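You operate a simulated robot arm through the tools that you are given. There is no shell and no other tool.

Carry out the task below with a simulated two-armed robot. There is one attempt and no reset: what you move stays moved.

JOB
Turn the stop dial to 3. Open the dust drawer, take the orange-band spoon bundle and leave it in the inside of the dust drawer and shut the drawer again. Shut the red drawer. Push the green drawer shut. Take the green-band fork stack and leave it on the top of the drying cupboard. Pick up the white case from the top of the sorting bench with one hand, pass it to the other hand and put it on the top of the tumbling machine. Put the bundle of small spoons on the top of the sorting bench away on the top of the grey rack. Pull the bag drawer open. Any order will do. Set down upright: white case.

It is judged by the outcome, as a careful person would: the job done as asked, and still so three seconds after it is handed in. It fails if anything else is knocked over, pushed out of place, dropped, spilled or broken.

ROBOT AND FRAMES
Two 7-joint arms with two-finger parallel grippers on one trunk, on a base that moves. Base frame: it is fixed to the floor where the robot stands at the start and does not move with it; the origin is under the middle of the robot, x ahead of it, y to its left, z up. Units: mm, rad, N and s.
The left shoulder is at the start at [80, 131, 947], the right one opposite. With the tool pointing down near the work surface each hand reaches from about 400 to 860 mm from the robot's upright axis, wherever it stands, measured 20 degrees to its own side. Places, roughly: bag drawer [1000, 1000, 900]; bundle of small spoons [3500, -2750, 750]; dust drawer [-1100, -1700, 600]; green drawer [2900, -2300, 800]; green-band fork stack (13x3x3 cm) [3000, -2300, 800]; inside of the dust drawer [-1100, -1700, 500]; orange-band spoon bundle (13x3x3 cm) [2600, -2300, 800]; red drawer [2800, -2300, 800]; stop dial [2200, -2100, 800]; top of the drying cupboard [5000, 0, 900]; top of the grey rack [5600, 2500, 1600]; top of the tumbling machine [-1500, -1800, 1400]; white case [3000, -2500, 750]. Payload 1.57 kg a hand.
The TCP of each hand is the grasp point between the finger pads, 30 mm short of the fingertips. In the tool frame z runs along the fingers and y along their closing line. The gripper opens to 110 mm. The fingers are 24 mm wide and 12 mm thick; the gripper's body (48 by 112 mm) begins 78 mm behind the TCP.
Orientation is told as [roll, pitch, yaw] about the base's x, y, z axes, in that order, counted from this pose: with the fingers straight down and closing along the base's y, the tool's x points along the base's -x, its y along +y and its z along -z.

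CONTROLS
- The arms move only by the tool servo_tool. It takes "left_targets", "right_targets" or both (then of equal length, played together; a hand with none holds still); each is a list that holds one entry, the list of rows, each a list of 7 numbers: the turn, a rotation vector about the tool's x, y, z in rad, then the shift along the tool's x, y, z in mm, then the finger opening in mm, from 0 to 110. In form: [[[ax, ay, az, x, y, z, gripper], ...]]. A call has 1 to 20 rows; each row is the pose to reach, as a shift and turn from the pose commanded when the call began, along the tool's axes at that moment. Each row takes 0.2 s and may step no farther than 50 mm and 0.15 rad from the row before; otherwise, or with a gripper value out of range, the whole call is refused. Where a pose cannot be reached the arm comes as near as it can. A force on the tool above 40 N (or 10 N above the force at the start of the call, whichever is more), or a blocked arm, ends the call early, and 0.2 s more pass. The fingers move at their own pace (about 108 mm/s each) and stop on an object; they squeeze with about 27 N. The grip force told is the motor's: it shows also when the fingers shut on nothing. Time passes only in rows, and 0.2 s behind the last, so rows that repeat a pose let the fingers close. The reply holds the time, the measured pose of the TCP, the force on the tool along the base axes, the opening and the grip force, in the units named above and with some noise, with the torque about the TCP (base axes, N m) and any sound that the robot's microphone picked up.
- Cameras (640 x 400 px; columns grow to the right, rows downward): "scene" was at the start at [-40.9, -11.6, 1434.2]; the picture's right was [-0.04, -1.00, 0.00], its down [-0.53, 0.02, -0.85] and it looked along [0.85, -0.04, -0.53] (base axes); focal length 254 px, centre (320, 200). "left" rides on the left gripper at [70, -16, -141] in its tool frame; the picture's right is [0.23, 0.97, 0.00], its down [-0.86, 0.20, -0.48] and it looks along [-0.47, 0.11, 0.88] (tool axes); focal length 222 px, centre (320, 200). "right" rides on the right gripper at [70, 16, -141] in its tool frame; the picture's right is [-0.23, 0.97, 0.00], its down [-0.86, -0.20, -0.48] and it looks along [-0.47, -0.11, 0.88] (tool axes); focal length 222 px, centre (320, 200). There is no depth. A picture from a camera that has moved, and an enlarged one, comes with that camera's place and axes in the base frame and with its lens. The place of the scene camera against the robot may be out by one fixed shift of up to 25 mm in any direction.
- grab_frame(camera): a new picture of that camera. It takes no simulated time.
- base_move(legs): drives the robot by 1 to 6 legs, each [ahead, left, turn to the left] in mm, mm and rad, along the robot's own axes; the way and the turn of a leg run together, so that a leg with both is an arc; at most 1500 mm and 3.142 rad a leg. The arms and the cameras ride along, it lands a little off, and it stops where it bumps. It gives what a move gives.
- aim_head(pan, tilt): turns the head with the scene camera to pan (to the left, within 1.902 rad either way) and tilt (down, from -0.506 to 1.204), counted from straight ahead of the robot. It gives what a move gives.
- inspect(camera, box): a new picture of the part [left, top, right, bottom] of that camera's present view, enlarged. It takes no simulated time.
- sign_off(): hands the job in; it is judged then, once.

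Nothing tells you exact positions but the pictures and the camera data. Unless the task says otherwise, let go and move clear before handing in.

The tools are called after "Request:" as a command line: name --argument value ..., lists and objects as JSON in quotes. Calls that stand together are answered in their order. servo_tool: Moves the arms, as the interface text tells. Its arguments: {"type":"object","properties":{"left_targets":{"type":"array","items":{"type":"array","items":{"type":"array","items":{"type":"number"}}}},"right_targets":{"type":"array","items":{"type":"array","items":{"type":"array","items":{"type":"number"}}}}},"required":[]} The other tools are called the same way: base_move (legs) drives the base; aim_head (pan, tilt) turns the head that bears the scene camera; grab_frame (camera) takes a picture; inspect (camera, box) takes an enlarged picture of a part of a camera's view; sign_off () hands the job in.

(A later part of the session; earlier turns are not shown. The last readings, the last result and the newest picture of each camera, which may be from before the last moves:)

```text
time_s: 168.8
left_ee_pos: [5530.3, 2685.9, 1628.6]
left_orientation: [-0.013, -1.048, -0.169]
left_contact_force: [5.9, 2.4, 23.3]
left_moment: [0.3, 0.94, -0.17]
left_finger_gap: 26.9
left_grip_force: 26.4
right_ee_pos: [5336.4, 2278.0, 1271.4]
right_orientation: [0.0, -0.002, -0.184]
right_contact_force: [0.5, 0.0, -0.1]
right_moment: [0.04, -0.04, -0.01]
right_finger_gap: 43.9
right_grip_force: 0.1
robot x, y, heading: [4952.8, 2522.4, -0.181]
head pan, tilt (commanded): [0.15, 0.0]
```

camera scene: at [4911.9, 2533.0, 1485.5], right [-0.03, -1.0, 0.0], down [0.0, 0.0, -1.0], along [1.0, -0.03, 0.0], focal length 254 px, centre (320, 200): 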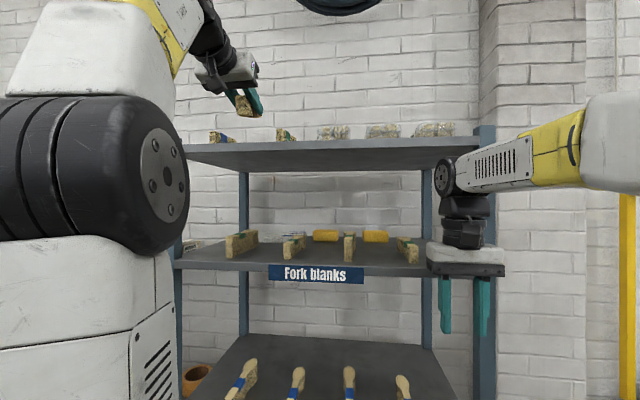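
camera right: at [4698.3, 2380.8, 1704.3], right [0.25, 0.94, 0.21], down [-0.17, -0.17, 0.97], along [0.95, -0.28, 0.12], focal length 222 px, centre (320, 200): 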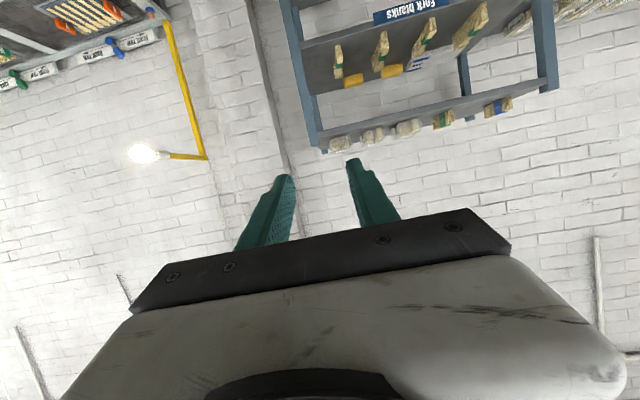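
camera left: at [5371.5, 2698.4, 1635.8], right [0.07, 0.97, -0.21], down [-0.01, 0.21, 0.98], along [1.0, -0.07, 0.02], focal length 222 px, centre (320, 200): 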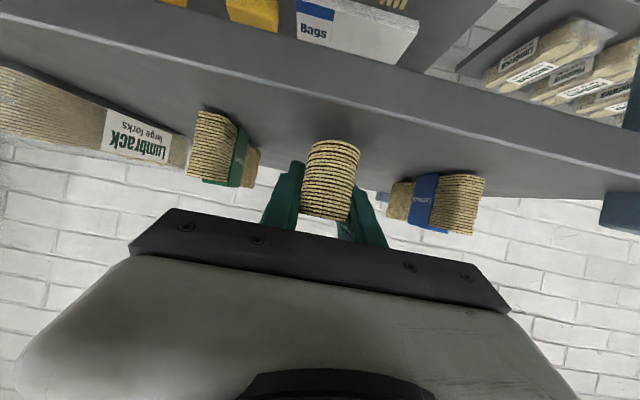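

Contact again, now nearly level. I'll open the fingers and withdraw along the tool axis.

Request:
servo_tool --left_targets '[[[0, 0, 0, -0.8, 0, -0.5, 30], [0, 0, 0, -0.8, 0, -0.5, 40], [0, 0, 0, -0.8, 0, -0.5, 50], [0, 0, 0, -0.8, 0, -15, 50], [0, 0, 0, -0.8, 0, -35, 50], [0, 0, 0, -0.8, 0, -65, 50], [0, 0, 0, -0.8, 0, -100, 50]]]'

Request:
grab_frame --camera "left"

Request:
grab_frame --camera "scene"

```text
time_s: 170.4
left_ee_pos: [5445.6, 2701.8, 1677.6]
left_orientation: [-0.013, -1.045, -0.17]
left_contact_force: [0.2, -0.9, 0.4]
left_moment: [0.0, 0.02, 0.01]
left_finger_gap: 49.9
left_grip_force: 0.1
right_ee_pos: [5336.8, 2278.8, 1272.5]
right_orientation: [0.0, -0.001, -0.182]
right_contact_force: [0.0, -0.5, 0.2]
right_moment: [0.06, 0.01, 0.03]
right_finger_gap: 44.0
right_grip_force: 0.0
robot x, y, heading: [4951.6, 2516.8, -0.181]
head pan, tilt (commanded): [0.15, 0.0]
```

```text
taken
camera left: at [5287.4, 2714.2, 1689.0], right [0.06, 0.98, -0.2], down [0.05, 0.2, 0.98], along [1.0, -0.07, -0.04], focal length 222 px, centre (320, 200)
```

left: 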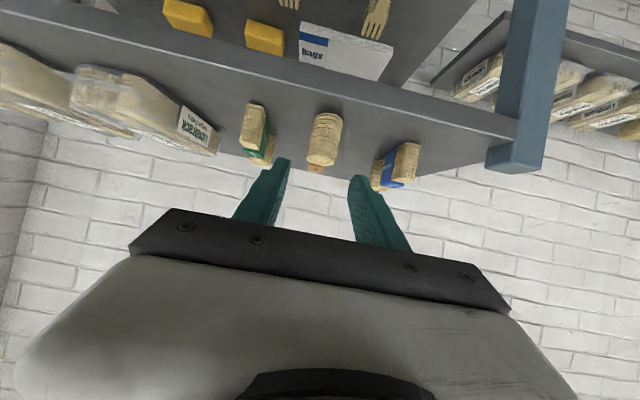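

```text
taken
camera scene: at [4912.3, 2532.7, 1485.6], right [-0.03, -1.0, 0.0], down [0.0, 0.0, -1.0], along [1.0, -0.03, 0.0], focal length 254 px, centre (320, 200)
```

scene: 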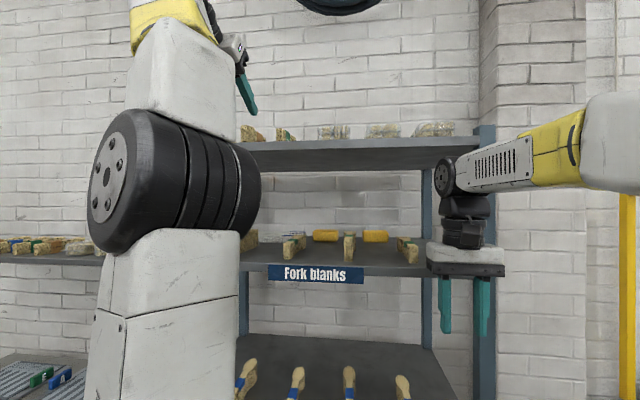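

The small spoons stand neatly in the lane on the rack top. Next is the bag drawer; I'll back away, lower the left hand and look west toward the island bench.

Request:
base_move --legs '[[-500, 0, 0]]'

Request:
servo_tool --left_targets '[[[0, 0.1, 0, 38, 0, 14, 60], [0, 0.2, 0, 76, 0, 28, 60], [0, 0.3, 0, 114, 0, 42, 60], [0, 0.4, 0, 152, 0, 56, 60], [0, 0.5, 0, 190, 0, 70, 60], [0, 0.6, 0, 228, 0, 84, 60], [0, 0.7, 0, 266, 0, 98, 60], [0, 0.8, 0, 304, 0, 112, 60], [0, 0.9, 0, 342, 0, 126, 60], [0, 1.0, 0, 380, 0, 140, 60], [0, 1.045, 0, 400, 0, 150, 60]]]'

Request:
aim_head --pan 1.85 --tilt 0.2

Request:
grab_frame --camera "scene"

```text
time_s: 173.4
left_ee_pos: [4956.5, 2791.0, 1678.7]
left_orientation: [-0.016, -1.046, -0.165]
left_contact_force: [-0.4, -0.3, -0.1]
left_moment: [-0.01, -0.01, 0.02]
left_finger_gap: 50.2
left_grip_force: 0.0
right_ee_pos: [4848.4, 2367.4, 1271.4]
right_orientation: [-0.001, -0.002, -0.181]
right_contact_force: [0.0, 0.1, -0.2]
right_moment: [0.01, 0.04, 0.01]
right_finger_gap: 44.1
right_grip_force: 0.1
robot x, y, heading: [4462.8, 2604.5, -0.179]
head pan, tilt (commanded): [0.15, 0.0]
```

```text
time_s: 175.8
left_ee_pos: [4887.6, 2801.6, 1255.5]
left_orientation: [-0.006, 0.0, -0.179]
left_contact_force: [0.3, 0.2, -0.5]
left_moment: [0.0, -0.02, 0.02]
left_finger_gap: 59.9
left_grip_force: 0.1
right_ee_pos: [4846.7, 2367.5, 1271.2]
right_orientation: [0.0, -0.003, -0.179]
right_contact_force: [0.4, 0.6, 0.1]
right_moment: [-0.01, 0.03, -0.01]
right_finger_gap: 44.1
right_grip_force: 0.1
robot x, y, heading: [4461.5, 2605.8, -0.179]
head pan, tilt (commanded): [0.15, 0.0]
```

```text
time_s: 177.5
left_ee_pos: [4887.8, 2800.5, 1256.1]
left_orientation: [-0.006, -0.002, -0.18]
left_contact_force: [-0.7, 0.1, -0.1]
left_moment: [0.02, 0.01, 0.03]
left_finger_gap: 59.9
left_grip_force: 0.1
right_ee_pos: [4847.1, 2367.5, 1272.0]
right_orientation: [-0.001, -0.002, -0.18]
right_contact_force: [0.1, 0.0, -1.2]
right_moment: [0.0, -0.02, 0.01]
right_finger_gap: 43.8
right_grip_force: 0.1
robot x, y, heading: [4462.7, 2608.1, -0.18]
head pan, tilt (commanded): [1.85, 0.201]
```

```text
taken
camera scene: at [4323.5, 2717.6, 1467.1], right [1.0, 0.1, 0.0], down [0.02, -0.2, -0.98], along [-0.1, 0.98, -0.2], focal length 254 px, centre (320, 200)
```

scene: 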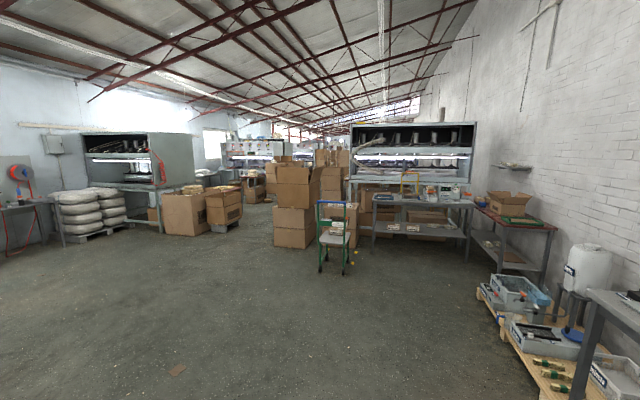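

I'll turn around to the right to face the island bench.

Request:
base_move --legs '[[-100, 0, -2.5]]'

Request:
aim_head --pan 0.0 --tilt 0.25

Request:
grab_frame --camera "scene"

```text
time_s: 183.9
left_ee_pos: [4210.2, 2279.7, 1257.2]
left_orientation: [-0.008, 0.001, -2.718]
left_contact_force: [-0.7, -0.3, 0.1]
left_moment: [0.01, 0.04, -0.02]
left_finger_gap: 59.9
left_grip_force: 0.1
right_ee_pos: [3997.5, 2660.5, 1270.5]
right_orientation: [0.0, -0.002, -2.719]
right_contact_force: [0.1, 0.1, 0.0]
right_moment: [0.04, -0.03, 0.0]
right_finger_gap: 44.0
right_grip_force: 0.1
robot x, y, heading: [4454.5, 2681.6, -2.716]
head pan, tilt (commanded): [1.85, 0.201]
cut short: leg 1
```

```text
time_s: 185.7
left_ee_pos: [4209.7, 2280.9, 1257.2]
left_orientation: [-0.005, 0.001, -2.719]
left_contact_force: [-0.6, 0.2, -0.6]
left_moment: [0.01, -0.02, -0.01]
left_finger_gap: 60.0
left_grip_force: 0.2
right_ee_pos: [3997.6, 2659.1, 1270.7]
right_orientation: [0.0, -0.001, -2.72]
right_contact_force: [-0.1, -0.6, 0.7]
right_moment: [-0.01, 0.02, -0.02]
right_finger_gap: 44.0
right_grip_force: 0.1
robot x, y, heading: [4449.8, 2680.8, -2.72]
head pan, tilt (commanded): [0.0, 0.25]
```

```text
taken
camera scene: at [4503.5, 2693.4, 1462.6], right [-0.41, 0.91, 0.0], down [0.23, 0.1, -0.97], along [-0.88, -0.4, -0.25], focal length 254 px, centre (320, 200)
```

scene: 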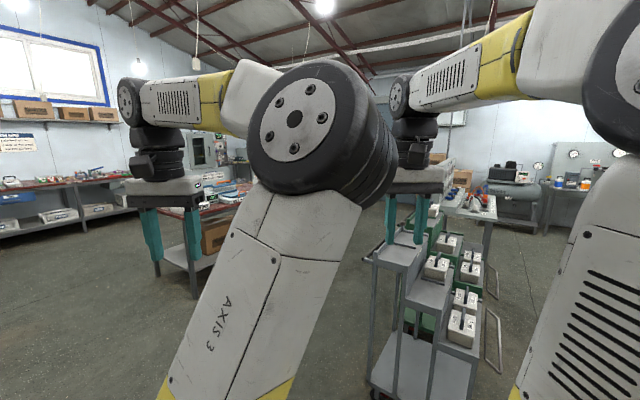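

Arms block the view; I'll lower and extend them to the travel pose before driving on.

Request:
servo_tool --left_targets '[[[0, 0, 0, -30, 0, 30, 60], [0, 0, 0, -60, 0, 60, 60], [0, 0, 0, -90, 0, 90, 60], [0, 0, 0, -120, 5, 120, 60], [0, 0, 0, -150, 10, 150, 60], [0, 0, 0, -170, 10, 175, 60]]]' --right_targets '[[[0, 0, 0, -25, -15, 30, 60], [0, 0, 0, -50, -30, 60, 60], [0, 0, 0, -75, -45, 90, 60], [0, 0, 0, -100, -60, 120, 60], [0, 0, 0, -125, -75, 150, 60], [0, 0, 0, -145, -85, 185, 60]]]'

Request:
aim_head --pan 0.0 --tilt 0.3

Request:
grab_frame --camera "scene"

Request:
aim_head --pan 0.8 --tilt 0.3

Request:
grab_frame --camera "scene"

```text
time_s: 187.1
left_ee_pos: [4089.0, 2219.7, 1121.6]
left_orientation: [-0.007, -0.002, -2.718]
left_contact_force: [0.4, 0.2, -0.3]
left_moment: [0.0, 0.01, 0.01]
left_finger_gap: 59.8
left_grip_force: 0.2
left hand out of reach, approached as far as the arm can: row 5, 6
right_ee_pos: [3830.8, 2677.9, 1085.4]
right_orientation: [-0.001, -0.001, -2.72]
right_contact_force: [0.7, 0.2, 0.0]
right_moment: [-0.03, 0.01, 0.02]
right_finger_gap: 60.0
right_grip_force: 0.0
robot x, y, heading: [4451.3, 2681.0, -2.719]
head pan, tilt (commanded): [0.0, 0.25]
```

```text
time_s: 187.7
left_ee_pos: [4089.8, 2220.1, 1122.1]
left_orientation: [-0.005, -0.001, -2.718]
left_contact_force: [0.4, 0.2, 0.0]
left_moment: [-0.01, 0.02, -0.03]
left_finger_gap: 60.0
left_grip_force: 0.1
right_ee_pos: [3831.5, 2676.7, 1086.6]
right_orientation: [0.0, -0.003, -2.719]
right_contact_force: [-0.2, -0.7, -0.7]
right_moment: [0.0, 0.01, 0.03]
right_finger_gap: 59.9
right_grip_force: 0.1
robot x, y, heading: [4452.7, 2681.7, -2.717]
head pan, tilt (commanded): [0.0, 0.3]
```

```text
taken
camera scene: at [4503.4, 2693.4, 1457.8], right [-0.41, 0.91, 0.0], down [0.27, 0.12, -0.96], along [-0.87, -0.39, -0.3], focal length 254 px, centre (320, 200)
```

scene: 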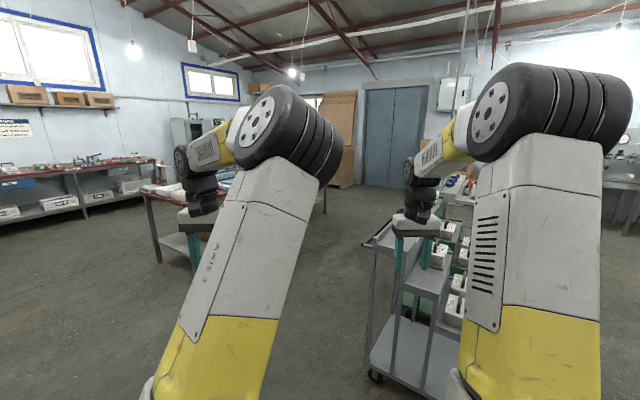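

```text
time_s: 188.9
left_ee_pos: [4088.8, 2219.7, 1122.4]
left_orientation: [-0.006, -0.001, -2.72]
left_contact_force: [-0.4, -0.2, -0.2]
left_moment: [-0.02, 0.0, 0.02]
left_finger_gap: 59.9
left_grip_force: 0.0
right_ee_pos: [3831.1, 2679.0, 1084.8]
right_orientation: [0.0, -0.001, -2.719]
right_contact_force: [0.2, 0.7, -0.5]
right_moment: [-0.01, 0.01, -0.01]
right_finger_gap: 60.0
right_grip_force: 0.1
robot x, y, heading: [4450.8, 2683.0, -2.717]
head pan, tilt (commanded): [0.799, 0.3]
```

```text
taken
camera scene: at [4556.6, 2643.9, 1457.8], right [-0.94, 0.34, 0.0], down [0.1, 0.28, -0.96], along [-0.33, -0.9, -0.3], focal length 254 px, centre (320, 200)
```

scene: 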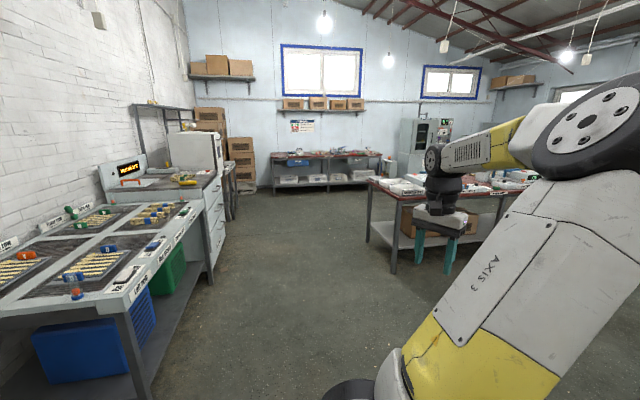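

The island bench is to the south-west and a cart stands ahead-right. I'll move into the corridor north of the island, face west and look.

Request:
base_move --legs '[[900, 580, 0], [0, 0, -0.57], [1000, 100, 0]]'

Request:
aim_head --pan 0.3 --tilt 0.3

Request:
grab_frame --camera "scene"

Request:
aim_head --pan 1.0 --tilt 0.4

Request:
grab_frame --camera "scene"

```text
time_s: 200.7
left_ee_pos: [2329.5, 1585.0, 1122.1]
left_orientation: [-0.007, -0.002, 3.023]
left_contact_force: [0.3, 0.1, 0.9]
left_moment: [0.01, 0.03, 0.0]
left_finger_gap: 60.0
left_grip_force: 0.0
right_ee_pos: [2345.5, 2110.2, 1085.0]
right_orientation: [0.0, -0.002, 3.021]
right_contact_force: [-0.4, 0.1, -0.9]
right_moment: [-0.02, -0.01, -0.03]
right_finger_gap: 59.7
right_grip_force: 0.0
robot x, y, heading: [2879.1, 1792.5, 3.023]
head pan, tilt (commanded): [0.799, 0.3]
```

```text
time_s: 201.6
left_ee_pos: [2330.0, 1585.2, 1120.9]
left_orientation: [-0.008, -0.002, 3.022]
left_contact_force: [0.9, -0.2, 0.2]
left_moment: [0.02, 0.0, -0.04]
left_finger_gap: 59.8
left_grip_force: 0.0
right_ee_pos: [2346.0, 2110.8, 1085.0]
right_orientation: [0.001, 0.0, 3.022]
right_contact_force: [0.4, -0.5, -0.1]
right_moment: [0.03, 0.02, 0.04]
right_finger_gap: 59.7
right_grip_force: 0.0
robot x, y, heading: [2878.0, 1793.5, 3.023]
head pan, tilt (commanded): [0.3, 0.3]
```

```text
taken
camera scene: at [2935.4, 1752.2, 1457.8], right [-0.18, 0.98, 0.0], down [0.29, 0.05, -0.96], along [-0.94, -0.17, -0.3], focal length 254 px, centre (320, 200)
```

scene: 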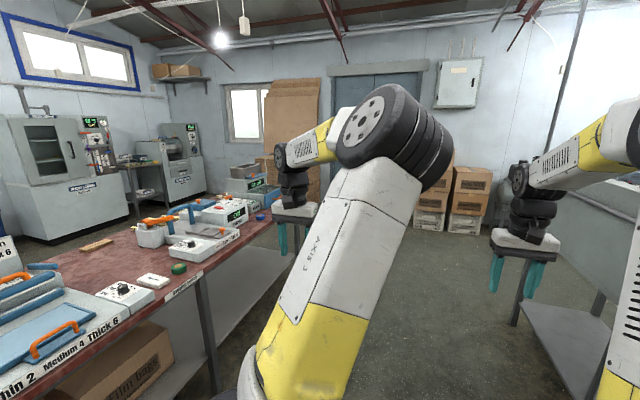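

```text
time_s: 202.7
left_ee_pos: [2330.2, 1586.0, 1121.4]
left_orientation: [-0.007, -0.002, 3.021]
left_contact_force: [-0.4, -0.5, 0.6]
left_moment: [0.0, -0.04, -0.01]
left_finger_gap: 60.0
left_grip_force: 0.2
right_ee_pos: [2346.1, 2109.4, 1085.6]
right_orientation: [0.001, -0.003, 3.022]
right_contact_force: [-0.5, -0.6, 0.3]
right_moment: [0.0, 0.01, 0.0]
right_finger_gap: 60.0
right_grip_force: 0.1
robot x, y, heading: [2878.9, 1790.6, 3.018]
head pan, tilt (commanded): [1.0, 0.4]
```

```text
taken
camera scene: at [2968.1, 1697.6, 1448.6], right [-0.77, 0.64, 0.0], down [0.25, 0.3, -0.92], along [-0.59, -0.71, -0.39], focal length 254 px, centre (320, 200)
```

scene: 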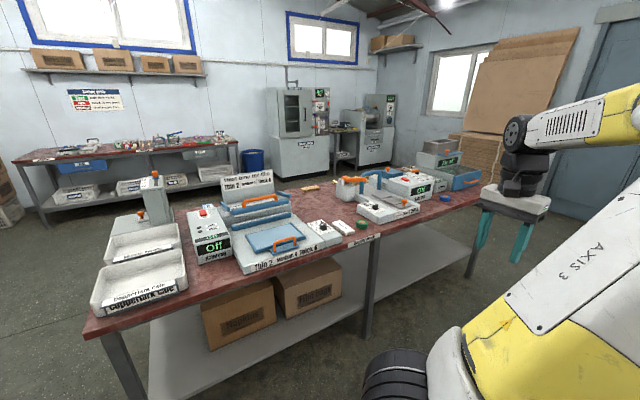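

The island's devices face north, toward me. I'll zoom on the unit at its west end.

Request:
inspect --camera "scene" --box '[330, 120, 490, 220]'

Request:
aim_head --pan 0.3 --tilt 0.3

Request:
inspect --camera "scene" --box '[130, 150, 290, 270]'

```text
4.00 times, centred on (410, 170) of scene
camera zoom: at [2968.1, 1697.6, 1448.6], right [-0.77, 0.64, 0.0], down [0.25, 0.3, -0.92], along [-0.59, -0.71, -0.39], focal length 1015 px, centre (-40, 320)
```

zoom: 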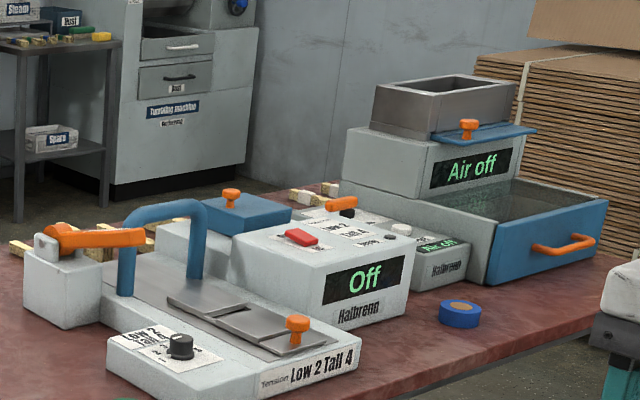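

```text
time_s: 203.8
left_ee_pos: [2329.8, 1585.5, 1121.4]
left_orientation: [-0.006, -0.001, 3.023]
left_contact_force: [0.3, 0.0, -0.1]
left_moment: [0.0, -0.01, 0.02]
left_finger_gap: 60.0
left_grip_force: 0.1
right_ee_pos: [2343.9, 2110.3, 1085.1]
right_orientation: [-0.001, -0.002, 3.02]
right_contact_force: [-0.3, 1.3, 0.0]
right_moment: [-0.03, 0.02, 0.02]
right_finger_gap: 59.9
right_grip_force: 0.0
robot x, y, heading: [2881.8, 1795.8, 3.022]
head pan, tilt (commanded): [0.3, 0.3]
```

```text
3.33 times, centred on (210, 210) of scene
camera zoom: at [2935.4, 1752.2, 1457.8], right [-0.18, 0.98, 0.0], down [0.29, 0.05, -0.96], along [-0.94, -0.17, -0.3], focal length 846 px, centre (687, 167)
```

zoom: 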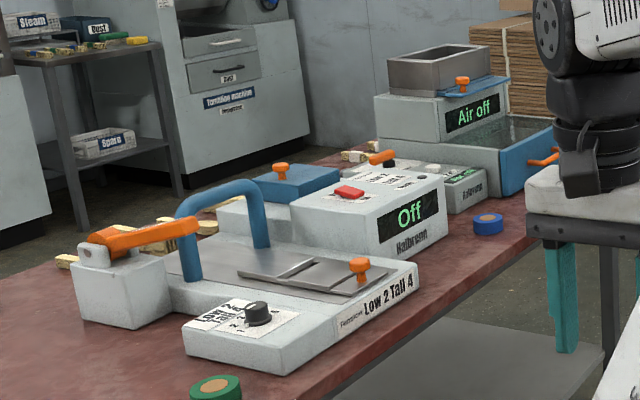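

The bag drawer is the blue-fronted one with an orange bar handle under the bagger, facing north. I'll drive west and turn to face it.

Request:
base_move --legs '[[850, 0, 0], [850, 0, 0], [0, 0, 1.54]]'

Request:
aim_head --pan 0.0 --tilt 0.5

Request:
grab_frame --camera "scene"

```text
time_s: 216.1
left_ee_pos: [1412.1, 1440.8, 1122.3]
left_orientation: [-0.008, -0.002, -1.699]
left_contact_force: [-0.1, -0.8, 0.7]
left_moment: [-0.02, -0.01, 0.02]
left_finger_gap: 60.0
left_grip_force: 0.0
right_ee_pos: [887.7, 1459.3, 1086.4]
right_orientation: [-0.001, 0.0, -1.699]
right_contact_force: [0.3, 1.1, -0.3]
right_moment: [0.01, -0.05, -0.03]
right_finger_gap: 59.9
right_grip_force: 0.1
robot x, y, heading: [1210.8, 1989.4, -1.699]
head pan, tilt (commanded): [0.3, 0.3]
```

```text
time_s: 216.9
left_ee_pos: [1413.7, 1439.4, 1121.5]
left_orientation: [-0.006, 0.0, -1.698]
left_contact_force: [-0.9, -0.7, 0.1]
left_moment: [0.01, -0.01, 0.0]
left_finger_gap: 59.8
left_grip_force: 0.1
right_ee_pos: [887.6, 1459.0, 1084.9]
right_orientation: [-0.001, -0.004, -1.699]
right_contact_force: [-0.6, -0.3, 0.3]
right_moment: [-0.02, 0.03, 0.02]
right_finger_gap: 60.2
right_grip_force: 0.1
robot x, y, heading: [1209.8, 1992.8, -1.695]
head pan, tilt (commanded): [0.0, 0.499]
```

```text
taken
camera scene: at [1224.7, 2032.0, 1439.5], right [-0.99, 0.13, 0.0], down [0.06, 0.47, -0.88], along [-0.11, -0.87, -0.48], focal length 254 px, centre (320, 200)
```

scene: 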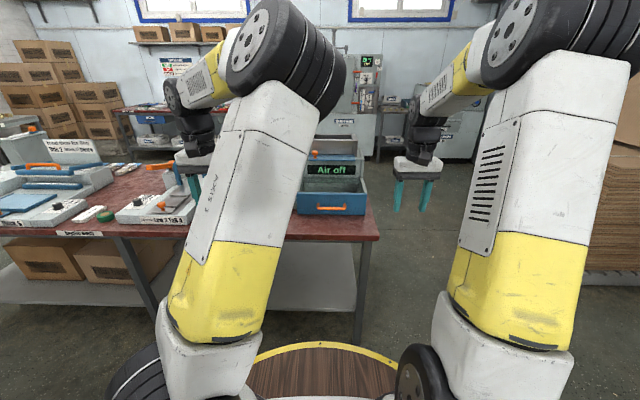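

The drawer is straight ahead. Zooming in on it.

Request:
inspect --camera "scene" --box '[270, 130, 400, 230]'

Request:
grab_frame --camera "right"

Request:
grab_frame --camera "left"

```text
4.00 times, centred on (335, 180) of scene
camera zoom: at [1224.7, 2032.0, 1439.5], right [-0.99, 0.13, 0.0], down [0.06, 0.47, -0.88], along [-0.11, -0.87, -0.48], focal length 1015 px, centre (260, 280)
```

zoom: 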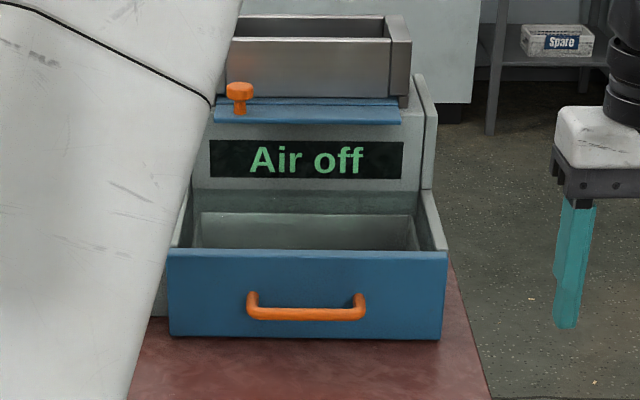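

```text
taken
camera right: at [913.0, 1526.7, 1226.1], right [0.94, -0.35, 0.0], down [-0.31, -0.82, 0.48], along [-0.17, -0.45, -0.88], focal length 222 px, centre (320, 200)
```

right: 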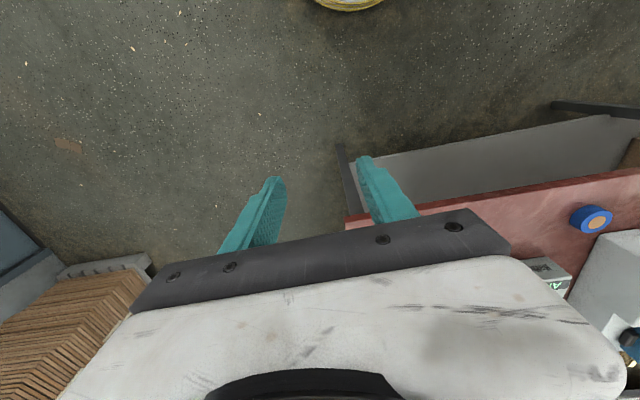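

```text
taken
camera left: at [1406.1, 1512.5, 1262.9], right [0.99, 0.1, -0.01], down [0.09, -0.87, 0.48], along [0.04, -0.48, -0.88], focal length 222 px, centre (320, 200)
```

left: 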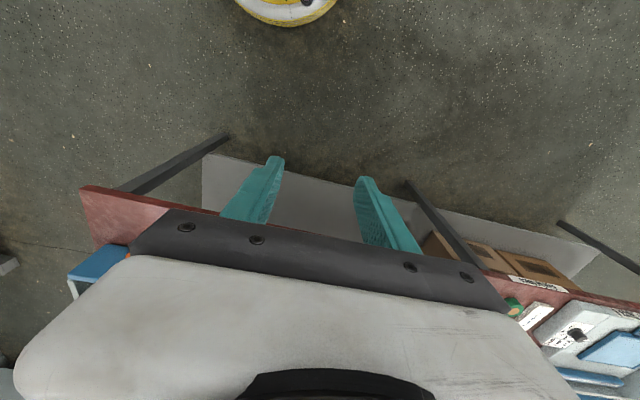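

The orange bar handle is reachable after moving closer. I'll advance 270 mm and bring the right hand over it for a look.

Request:
base_move --legs '[[270, 0, 0]]'

Request:
servo_tool --right_targets '[[[0, 0, 0, 0, 40, 0, 60], [0, 0, 0, 0, 80, 0, 60], [0, 0, 0, 0, 120, 0, 60], [0, 0, 0, 0, 160, 0, 60], [0, 0, 0, -20, 200, 0, 60], [0, 0, 0, -40, 235, 0, 60]]]'

Request:
grab_frame --camera "right"

Request:
aim_head --pan -0.1 --tilt 0.8

Request:
grab_frame --camera "scene"

```text
time_s: 218.8
left_ee_pos: [1381.5, 1172.4, 1121.9]
left_orientation: [-0.007, -0.002, -1.693]
left_contact_force: [0.5, 0.0, -0.6]
left_moment: [-0.05, -0.01, -0.02]
left_finger_gap: 60.1
left_grip_force: 0.0
right_ee_pos: [856.5, 1188.9, 1084.9]
right_orientation: [0.0, -0.002, -1.695]
right_contact_force: [-0.1, 0.3, 0.6]
right_moment: [-0.02, 0.02, -0.01]
right_finger_gap: 60.2
right_grip_force: 0.1
robot x, y, heading: [1175.3, 1720.0, -1.696]
head pan, tilt (commanded): [0.0, 0.499]
```

```text
time_s: 220.2
left_ee_pos: [1380.7, 1172.3, 1121.7]
left_orientation: [-0.006, -0.003, -1.694]
left_contact_force: [-0.3, 0.3, 0.6]
left_moment: [-0.04, 0.0, 0.02]
left_finger_gap: 60.2
left_grip_force: 0.1
right_ee_pos: [1083.2, 1117.6, 1086.4]
right_orientation: [0.001, -0.005, -1.695]
right_contact_force: [-0.7, 0.9, 0.0]
right_moment: [-0.04, -0.01, 0.01]
right_finger_gap: 59.7
right_grip_force: 0.0
robot x, y, heading: [1175.6, 1721.0, -1.698]
head pan, tilt (commanded): [0.0, 0.499]
```

```text
taken
camera right: at [1108.4, 1185.5, 1226.0], right [0.94, -0.35, 0.0], down [-0.3, -0.82, 0.48], along [-0.17, -0.45, -0.88], focal length 222 px, centre (320, 200)
```

right: 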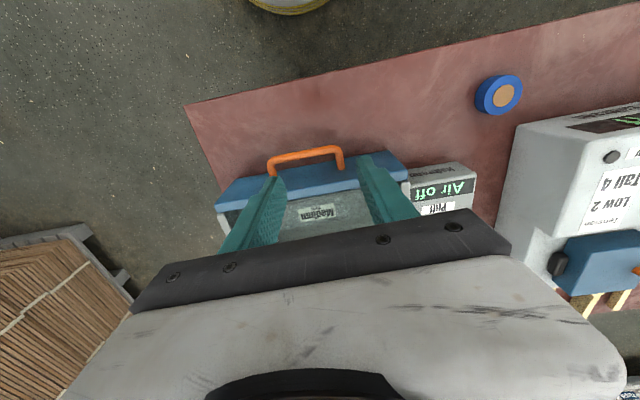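

```text
time_s: 221.1
left_ee_pos: [1381.5, 1172.1, 1121.3]
left_orientation: [-0.008, -0.003, -1.693]
left_contact_force: [0.7, -0.2, 0.1]
left_moment: [-0.01, 0.0, 0.01]
left_finger_gap: 60.2
left_grip_force: 0.1
right_ee_pos: [1084.1, 1118.0, 1086.2]
right_orientation: [0.002, 0.0, -1.694]
right_contact_force: [-0.9, -0.5, -0.4]
right_moment: [0.0, 0.02, 0.01]
right_finger_gap: 60.1
right_grip_force: 0.0
robot x, y, heading: [1177.5, 1723.2, -1.694]
head pan, tilt (commanded): [-0.099, 0.799]
```

```text
taken
camera scene: at [1183.8, 1773.9, 1413.5], right [-0.98, 0.22, 0.0], down [0.16, 0.7, -0.7], along [-0.15, -0.68, -0.72], focal length 254 px, centre (320, 200)
```

scene: 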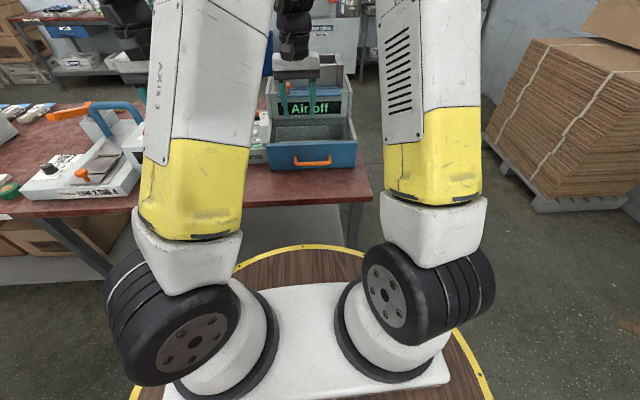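

Request:
inspect --camera "right" --box '[210, 120, 430, 240]'

Request:
inspect --camera "scene" --box '[240, 70, 380, 190]'

```text
2.91 times, centred on (320, 180) of right
camera zoom: at [1108.2, 1185.4, 1225.8], right [0.94, -0.35, 0.0], down [-0.3, -0.82, 0.48], along [-0.17, -0.45, -0.88], focal length 646 px, centre (320, 258)
```

zoom: 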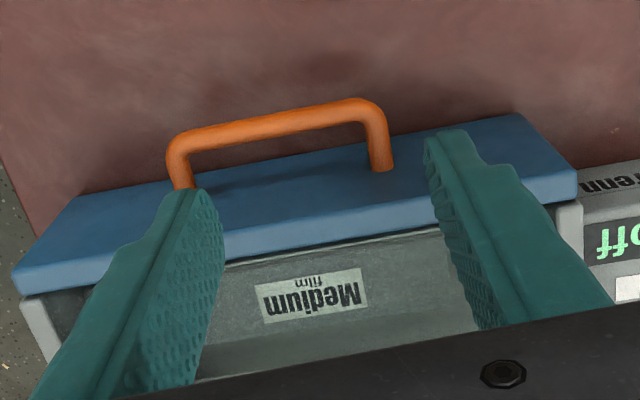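

```text
3.33 times, centred on (310, 130) of scene
camera zoom: at [1183.8, 1773.9, 1413.5], right [-0.98, 0.22, 0.0], down [0.16, 0.7, -0.7], along [-0.15, -0.68, -0.72], focal length 846 px, centre (353, 433)
```

zoom: 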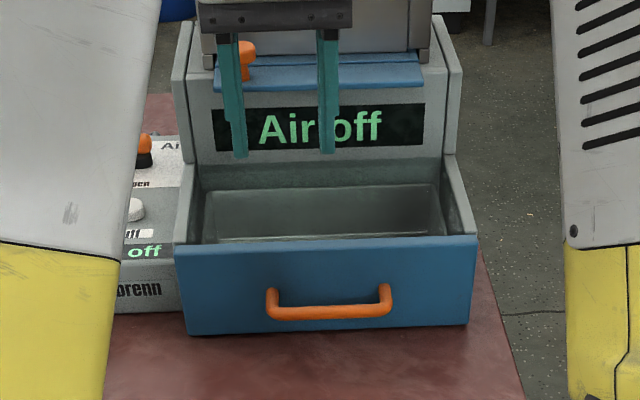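

The bar handle sits near (1048,1088). I'll shift the right hand back and lower for a second view to fix the handle's height.

Request:
servo_tool --right_targets '[[[0, 0, 0, 30, -15, 25, 60], [0, 0, 0, 60, -30, 50, 60], [0, 0, 0, 80, -38, 75, 60]]]'

Request:
inspect --camera "right" --box '[210, 120, 430, 240]'

Request:
grab_frame --camera "right"

```text
time_s: 221.8
left_ee_pos: [1381.3, 1171.8, 1121.4]
left_orientation: [-0.006, -0.003, -1.692]
left_contact_force: [0.9, -0.5, 0.4]
left_moment: [-0.01, 0.0, 0.0]
left_finger_gap: 60.1
left_grip_force: 0.1
right_ee_pos: [1056.0, 1202.6, 1009.6]
right_orientation: [0.0, -0.003, -1.695]
right_contact_force: [-0.5, 0.1, 0.1]
right_moment: [0.01, 0.0, 0.03]
right_finger_gap: 59.9
right_grip_force: 0.0
robot x, y, heading: [1173.9, 1725.0, -1.699]
head pan, tilt (commanded): [-0.099, 0.799]
```

```text
2.91 times, centred on (320, 180) of right
camera zoom: at [1080.1, 1270.4, 1150.5], right [0.94, -0.35, 0.0], down [-0.3, -0.82, 0.48], along [-0.17, -0.45, -0.88], focal length 646 px, centre (320, 258)
```

zoom: 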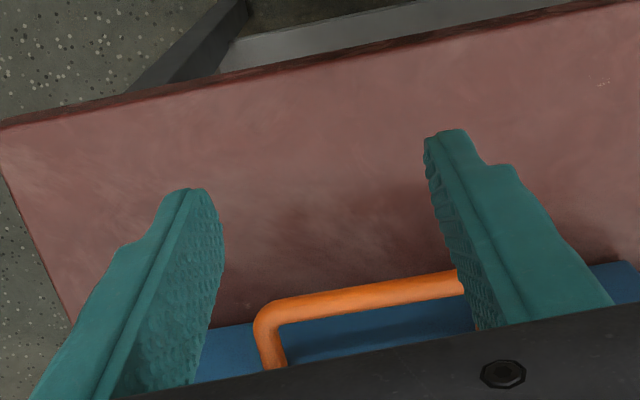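

```text
taken
camera right: at [1080.1, 1270.4, 1150.5], right [0.94, -0.35, 0.0], down [-0.3, -0.82, 0.48], along [-0.17, -0.45, -0.88], focal length 222 px, centre (320, 200)
```

right: 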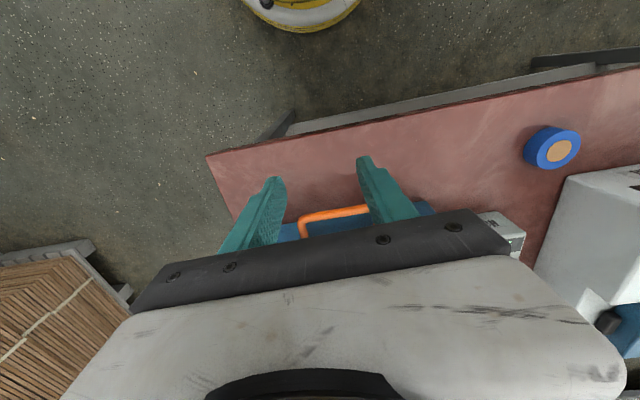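

The handle bar is at about (1045,1086,859), roughly 30 mm off the drawer front, so one finger fits behind it. I'll rotate the right hand 90° and centre it above the bar.

Request:
servo_tool --right_targets '[[[0, 0, 0.143, -11, 0, 0, 50], [0, 0, 0.286, -22, 1, 0, 45], [0, 0, 0.429, -33, 1, 0, 40], [0, 0, 0.572, -44, 1, 0, 35], [0, 0, 0.715, -55, 2, 0, 30], [0, 0, 0.858, -66, 2, 0, 26], [0, 0, 1.0, -77, 2, 0, 26], [0, 0, 1.143, -88, 3, 0, 26], [0, 0, 1.286, -99, 3, 0, 26], [0, 0, 1.429, -110, 3, 0, 26], [0, 0, 1.57, -117, 3.5, 0, 26]]]'

Request:
grab_frame --camera "right"

Request:
grab_frame --camera "scene"

```text
time_s: 224.2
left_ee_pos: [1382.7, 1171.9, 1122.2]
left_orientation: [-0.006, -0.003, -1.693]
left_contact_force: [-0.8, -0.2, -0.7]
left_moment: [0.0, 0.0, 0.0]
left_finger_gap: 60.1
left_grip_force: 0.0
right_ee_pos: [1045.8, 1086.3, 1011.3]
right_orientation: [0.001, 0.002, 3.017]
right_contact_force: [0.2, -0.5, -0.2]
right_moment: [-0.03, 0.04, -0.01]
right_finger_gap: 26.1
right_grip_force: 0.1
robot x, y, heading: [1175.8, 1717.9, -1.688]
head pan, tilt (commanded): [-0.099, 0.799]
```

```text
taken
camera right: at [1112.9, 1062.1, 1151.8], right [-0.35, -0.94, 0.0], down [-0.82, 0.3, 0.48], along [-0.45, 0.16, -0.88], focal length 222 px, centre (320, 200)
```

right: 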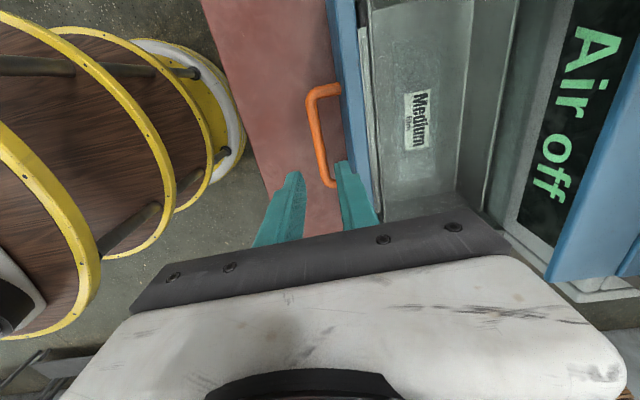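

```text
taken
camera scene: at [1183.7, 1774.0, 1413.5], right [-0.98, 0.22, 0.0], down [0.16, 0.7, -0.7], along [-0.15, -0.68, -0.72], focal length 254 px, centre (320, 200)
```

scene: 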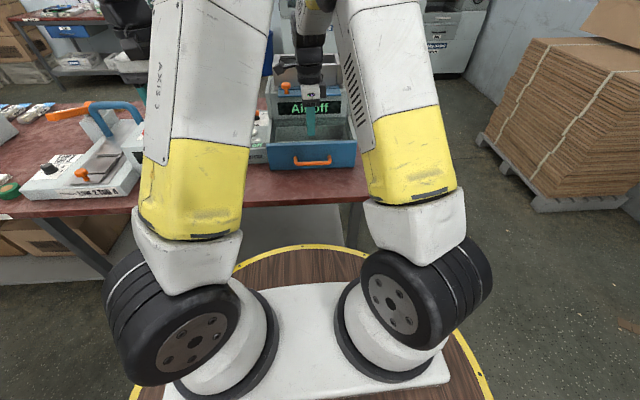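

The bar is centred under the hand with the gap behind it as expected. I'll descend so one finger goes behind the bar.

Request:
servo_tool --right_targets '[[[0, 0, 0, 0, 0, 40, 26], [0, 0, 0, 0, 0, 80, 26], [0, 0, 0, 0, 0, 100, 26], [0, 0, 0, 0, 0, 110, 26]]]'

Request:
inspect --camera "right" --box '[220, 80, 440, 230]'

Request:
inspect --camera "scene" --box '[260, 80, 380, 180]'

```text
time_s: 225.2
left_ee_pos: [1380.9, 1171.9, 1120.9]
left_orientation: [-0.006, -0.003, -1.694]
left_contact_force: [0.3, 0.7, 0.3]
left_moment: [-0.02, -0.05, 0.03]
left_finger_gap: 60.2
left_grip_force: 0.0
right_ee_pos: [1045.5, 1086.0, 901.2]
right_orientation: [0.0, 0.001, 3.02]
right_contact_force: [-0.6, 0.2, 0.2]
right_moment: [0.02, 0.02, -0.01]
right_finger_gap: 25.9
right_grip_force: 0.0
robot x, y, heading: [1174.9, 1717.9, -1.691]
head pan, tilt (commanded): [-0.099, 0.799]
```

```text
2.67 times, centred on (330, 155) of right
camera zoom: at [1112.4, 1061.9, 1040.5], right [-0.34, -0.94, 0.0], down [-0.82, 0.3, 0.48], along [-0.45, 0.16, -0.88], focal length 592 px, centre (293, 320)
```

zoom: 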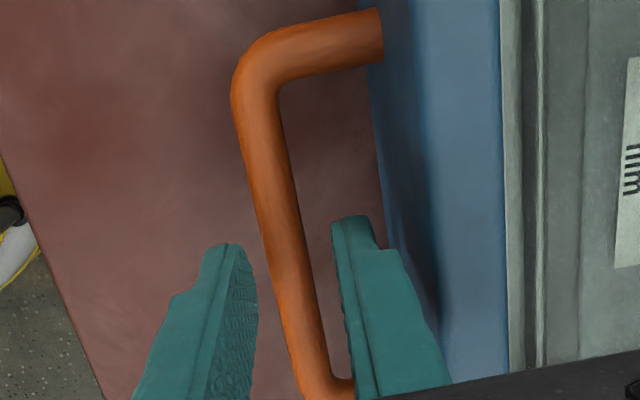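

```text
4.00 times, centred on (320, 130) of scene
camera zoom: at [1183.8, 1774.0, 1413.5], right [-0.98, 0.22, 0.0], down [0.16, 0.7, -0.7], along [-0.15, -0.68, -0.72], focal length 1015 px, centre (320, 480)
```

zoom: 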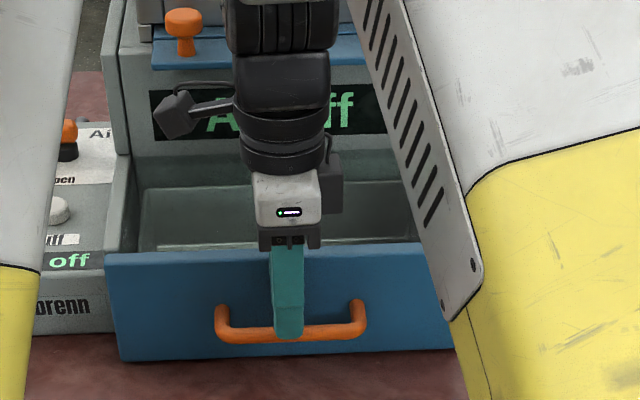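

The fingers straddle the bar. A bit lower, then close and pull.

Request:
servo_tool --right_targets '[[[0, 0, 0, 0, 0, 10, 26], [0, 0, 0, 0, 0, 20, 26], [0, 0, 0, 0, 0, 27, 26], [0, 0, 0, 0, 0, 27, 14], [0, 0, 0, 0, 0, 27, 8], [0, 0, 0, 0, 0, 27, 8]]]'

Request:
inspect --camera "right" --box '[220, 80, 440, 230]'

```text
time_s: 226.7
left_ee_pos: [1380.2, 1170.8, 1121.4]
left_orientation: [-0.008, -0.002, -1.695]
left_contact_force: [-0.6, 0.7, 0.4]
left_moment: [-0.02, -0.01, 0.01]
left_finger_gap: 60.0
left_grip_force: 0.0
right_ee_pos: [1045.9, 1088.6, 873.8]
right_orientation: [-0.001, -0.001, 3.017]
right_contact_force: [2.1, 7.3, 2.5]
right_moment: [0.08, -0.24, -0.79]
right_finger_gap: 14.9
right_grip_force: 30.6
robot x, y, heading: [1174.0, 1723.3, -1.691]
head pan, tilt (commanded): [-0.099, 0.799]
```

```text
2.67 times, centred on (330, 155) of right
camera zoom: at [1112.5, 1063.0, 1014.0], right [-0.35, -0.94, 0.0], down [-0.82, 0.3, 0.48], along [-0.45, 0.17, -0.88], focal length 592 px, centre (293, 320)
```

zoom: 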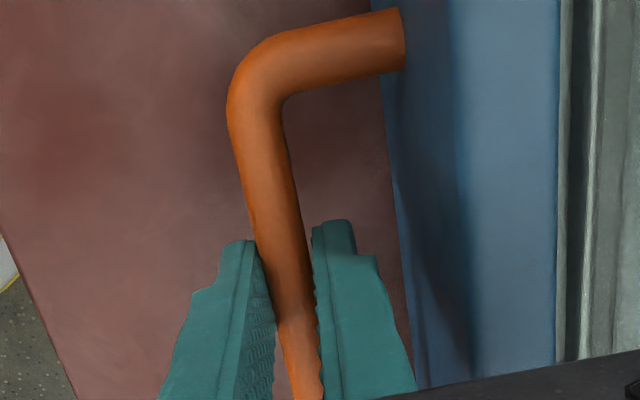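

Firm grip on the bar. Pulling straight out, slowly.

Request:
servo_tool --right_targets '[[[0, 0, 0.02, 0, -8, 0, 8], [0, 0, 0.04, 0.3, -18, 0, 8], [0, 0, 0.04, 0.6, -30, 0, 8], [0, 0, 0.04, 1, -42, 0, 8], [0, 0, 0.04, 1.3, -54, 0, 8], [0, 0, 0.04, 1.6, -66, 0, 8], [0, 0, 0.04, 2, -78, 0, 8], [0, 0, 0.04, 2.3, -90, 0, 8]]]'

Request:
grab_frame --camera "right"

Request:
grab_frame --camera "scene"

```text
time_s: 228.4
left_ee_pos: [1381.5, 1171.0, 1122.5]
left_orientation: [-0.013, -0.005, -1.694]
left_contact_force: [0.0, 0.1, -0.6]
left_moment: [0.0, 0.02, 0.02]
left_finger_gap: 59.9
left_grip_force: 0.0
right_ee_pos: [1058.8, 1175.9, 873.2]
right_orientation: [0.001, -0.001, 2.975]
right_contact_force: [5.5, -0.4, 22.7]
right_moment: [-0.02, -0.12, -0.41]
right_finger_gap: 13.3
right_grip_force: 29.9
robot x, y, heading: [1174.0, 1723.7, -1.692]
head pan, tilt (commanded): [-0.099, 0.799]
```

```text
taken
camera right: at [1125.0, 1147.9, 1013.2], right [-0.38, -0.92, 0.0], down [-0.81, 0.34, 0.48], along [-0.44, 0.18, -0.88], focal length 222 px, centre (320, 200)
```

right: 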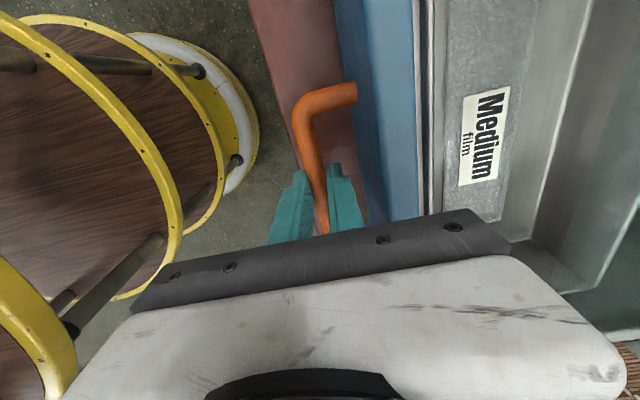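

```text
taken
camera scene: at [1184.1, 1774.4, 1413.5], right [-0.98, 0.22, 0.0], down [0.16, 0.7, -0.7], along [-0.15, -0.68, -0.72], focal length 254 px, centre (320, 200)
```

scene: 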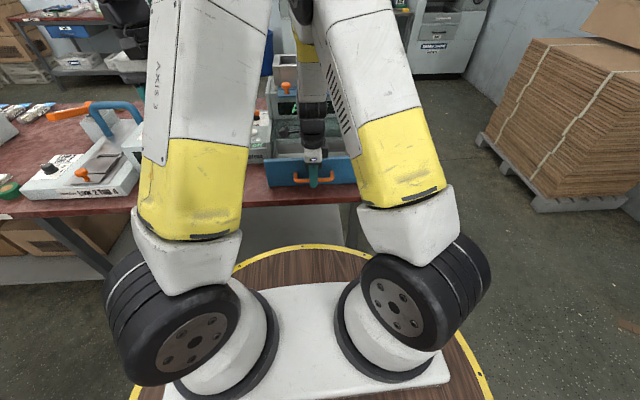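

The drawer follows. I'll keep pulling, easing the vertical force slightly.

Request:
servo_tool --right_targets '[[[0, 0, 0, 0, -8, -1, 8], [0, 0, 0.01, 0, -20, -1.5, 8], [0, 0, 0.01, 0, -32, -1.5, 8], [0, 0, 0.01, 0, -44, -1.5, 8], [0, 0, 0.01, 0, -56, -1.5, 8], [0, 0, 0.01, 0, -68, -1.5, 8]]]'

Request:
grab_frame --camera "right"

Request:
inspect --camera "scene" --box '[230, 60, 390, 210]'

```text
time_s: 229.8
left_ee_pos: [1377.2, 1169.7, 1133.2]
left_orientation: [-0.058, -0.041, -1.704]
left_contact_force: [-0.2, -0.4, -0.7]
left_moment: [0.01, -0.03, -0.05]
left_finger_gap: 60.0
left_grip_force: 0.1
right_ee_pos: [1053.0, 1238.9, 861.0]
right_orientation: [-0.01, -0.023, 2.942]
right_contact_force: [0.6, -9.6, -15.8]
right_moment: [0.04, 0.19, 0.76]
right_finger_gap: 14.4
right_grip_force: 30.4
robot x, y, heading: [1177.6, 1721.6, -1.693]
head pan, tilt (commanded): [-0.099, 0.799]
stopped in row 6 (right hand): the force on the tool passed its limit at 49 N (the readings are from after the stop); the commanded pose is now the measured one
```

```text
taken
camera right: at [1120.6, 1207.2, 999.6], right [-0.41, -0.91, 0.0], down [-0.79, 0.36, 0.5], along [-0.45, 0.21, -0.87], focal length 222 px, centre (320, 200)
```

right: 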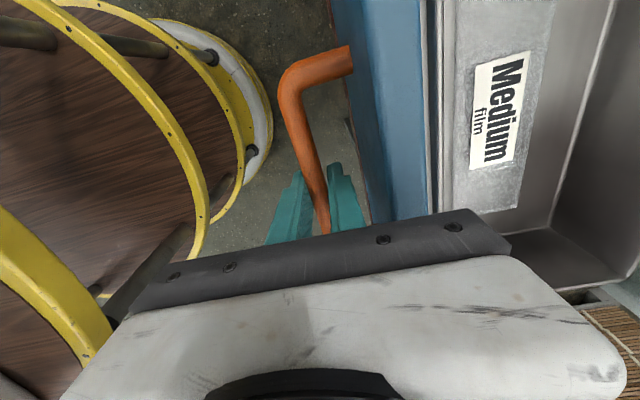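

```text
2.67 times, centred on (310, 135) of scene
camera zoom: at [1183.5, 1772.8, 1413.5], right [-0.98, 0.22, 0.0], down [0.16, 0.7, -0.7], along [-0.15, -0.68, -0.72], focal length 677 px, centre (347, 373)
```

zoom: 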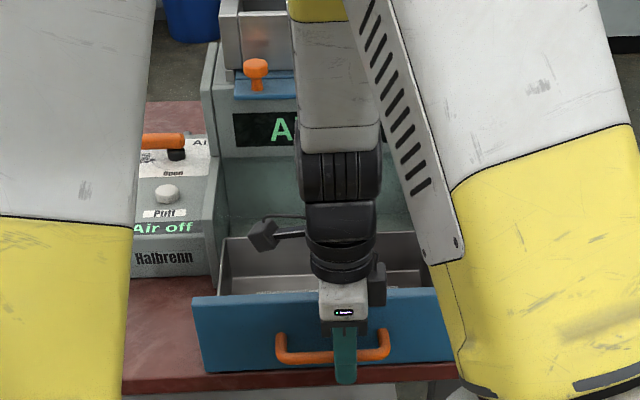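

The drawer is about 150 mm open, but the stop also disturbed my left arm – the arms are probably touching near the elbows. I'll move the left hand outward to separate them.

Request:
servo_tool --left_targets '[[[0, 0, 0, 0, 30, 0, 60], [0, 0, 0, 0, 60, 0, 60], [0, 0, 0, 0, 100, 0, 60], [0, 0, 0, 0, 140, 0, 60]]]'

Request:
grab_frame --camera "scene"

Request:
aim_head --pan 0.0 --tilt 0.0

Request:
grab_frame --camera "scene"

```text
time_s: 230.8
left_ee_pos: [1378.0, 1171.1, 1134.2]
left_orientation: [-0.056, -0.041, -1.704]
left_contact_force: [-0.4, 0.0, 0.6]
left_moment: [0.01, 0.01, 0.0]
left_finger_gap: 60.0
left_grip_force: 0.0
left hand out of reach, approached as far as the arm can: row 1, 2, 3, 4
right_ee_pos: [1053.0, 1238.3, 861.3]
right_orientation: [-0.007, -0.025, 2.941]
right_contact_force: [2.0, -18.1, -20.3]
right_moment: [-0.04, 0.05, 0.75]
right_finger_gap: 14.4
right_grip_force: 30.7
robot x, y, heading: [1171.2, 1718.6, -1.694]
head pan, tilt (commanded): [-0.099, 0.799]
```

```text
taken
camera scene: at [1183.5, 1772.5, 1413.5], right [-0.98, 0.22, 0.0], down [0.16, 0.7, -0.7], along [-0.15, -0.68, -0.72], focal length 254 px, centre (320, 200)
```

scene: 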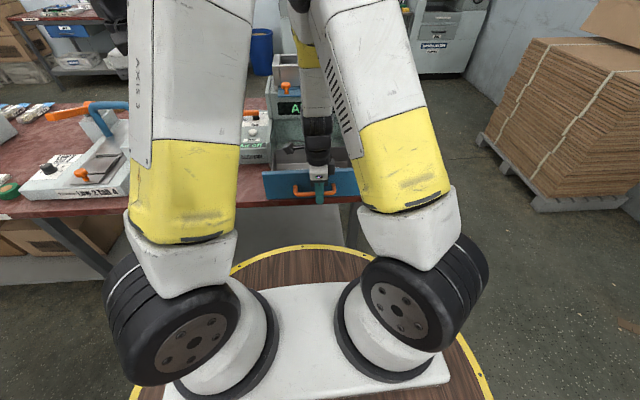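

```text
time_s: 232.0
left_ee_pos: [1378.0, 1171.1, 1133.4]
left_orientation: [-0.056, -0.042, -1.702]
left_contact_force: [-0.4, 0.0, 0.3]
left_moment: [0.0, -0.02, -0.03]
left_finger_gap: 60.1
left_grip_force: 0.1
right_ee_pos: [1052.4, 1239.7, 861.6]
right_orientation: [-0.01, -0.024, 2.941]
right_contact_force: [2.5, -21.2, -19.7]
right_moment: [0.01, -0.01, 0.75]
right_finger_gap: 14.0
right_grip_force: 31.0
robot x, y, heading: [1172.6, 1720.1, -1.69]
head pan, tilt (commanded): [0.0, 0.0]
```

```text
taken
camera scene: at [1190.3, 1761.6, 1485.5], right [-0.99, 0.12, 0.0], down [0.0, 0.0, -1.0], along [-0.12, -0.99, 0.0], focal length 254 px, centre (320, 200)
```

scene: 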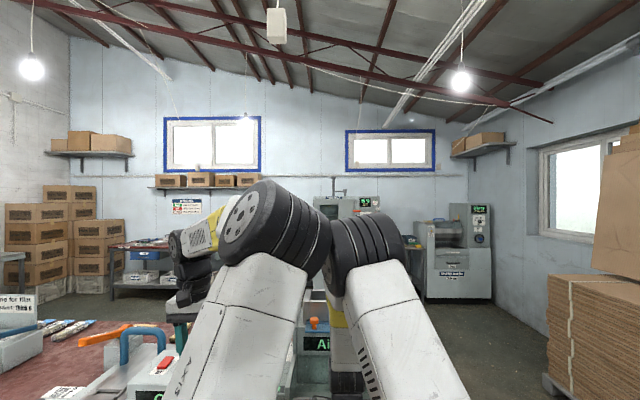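

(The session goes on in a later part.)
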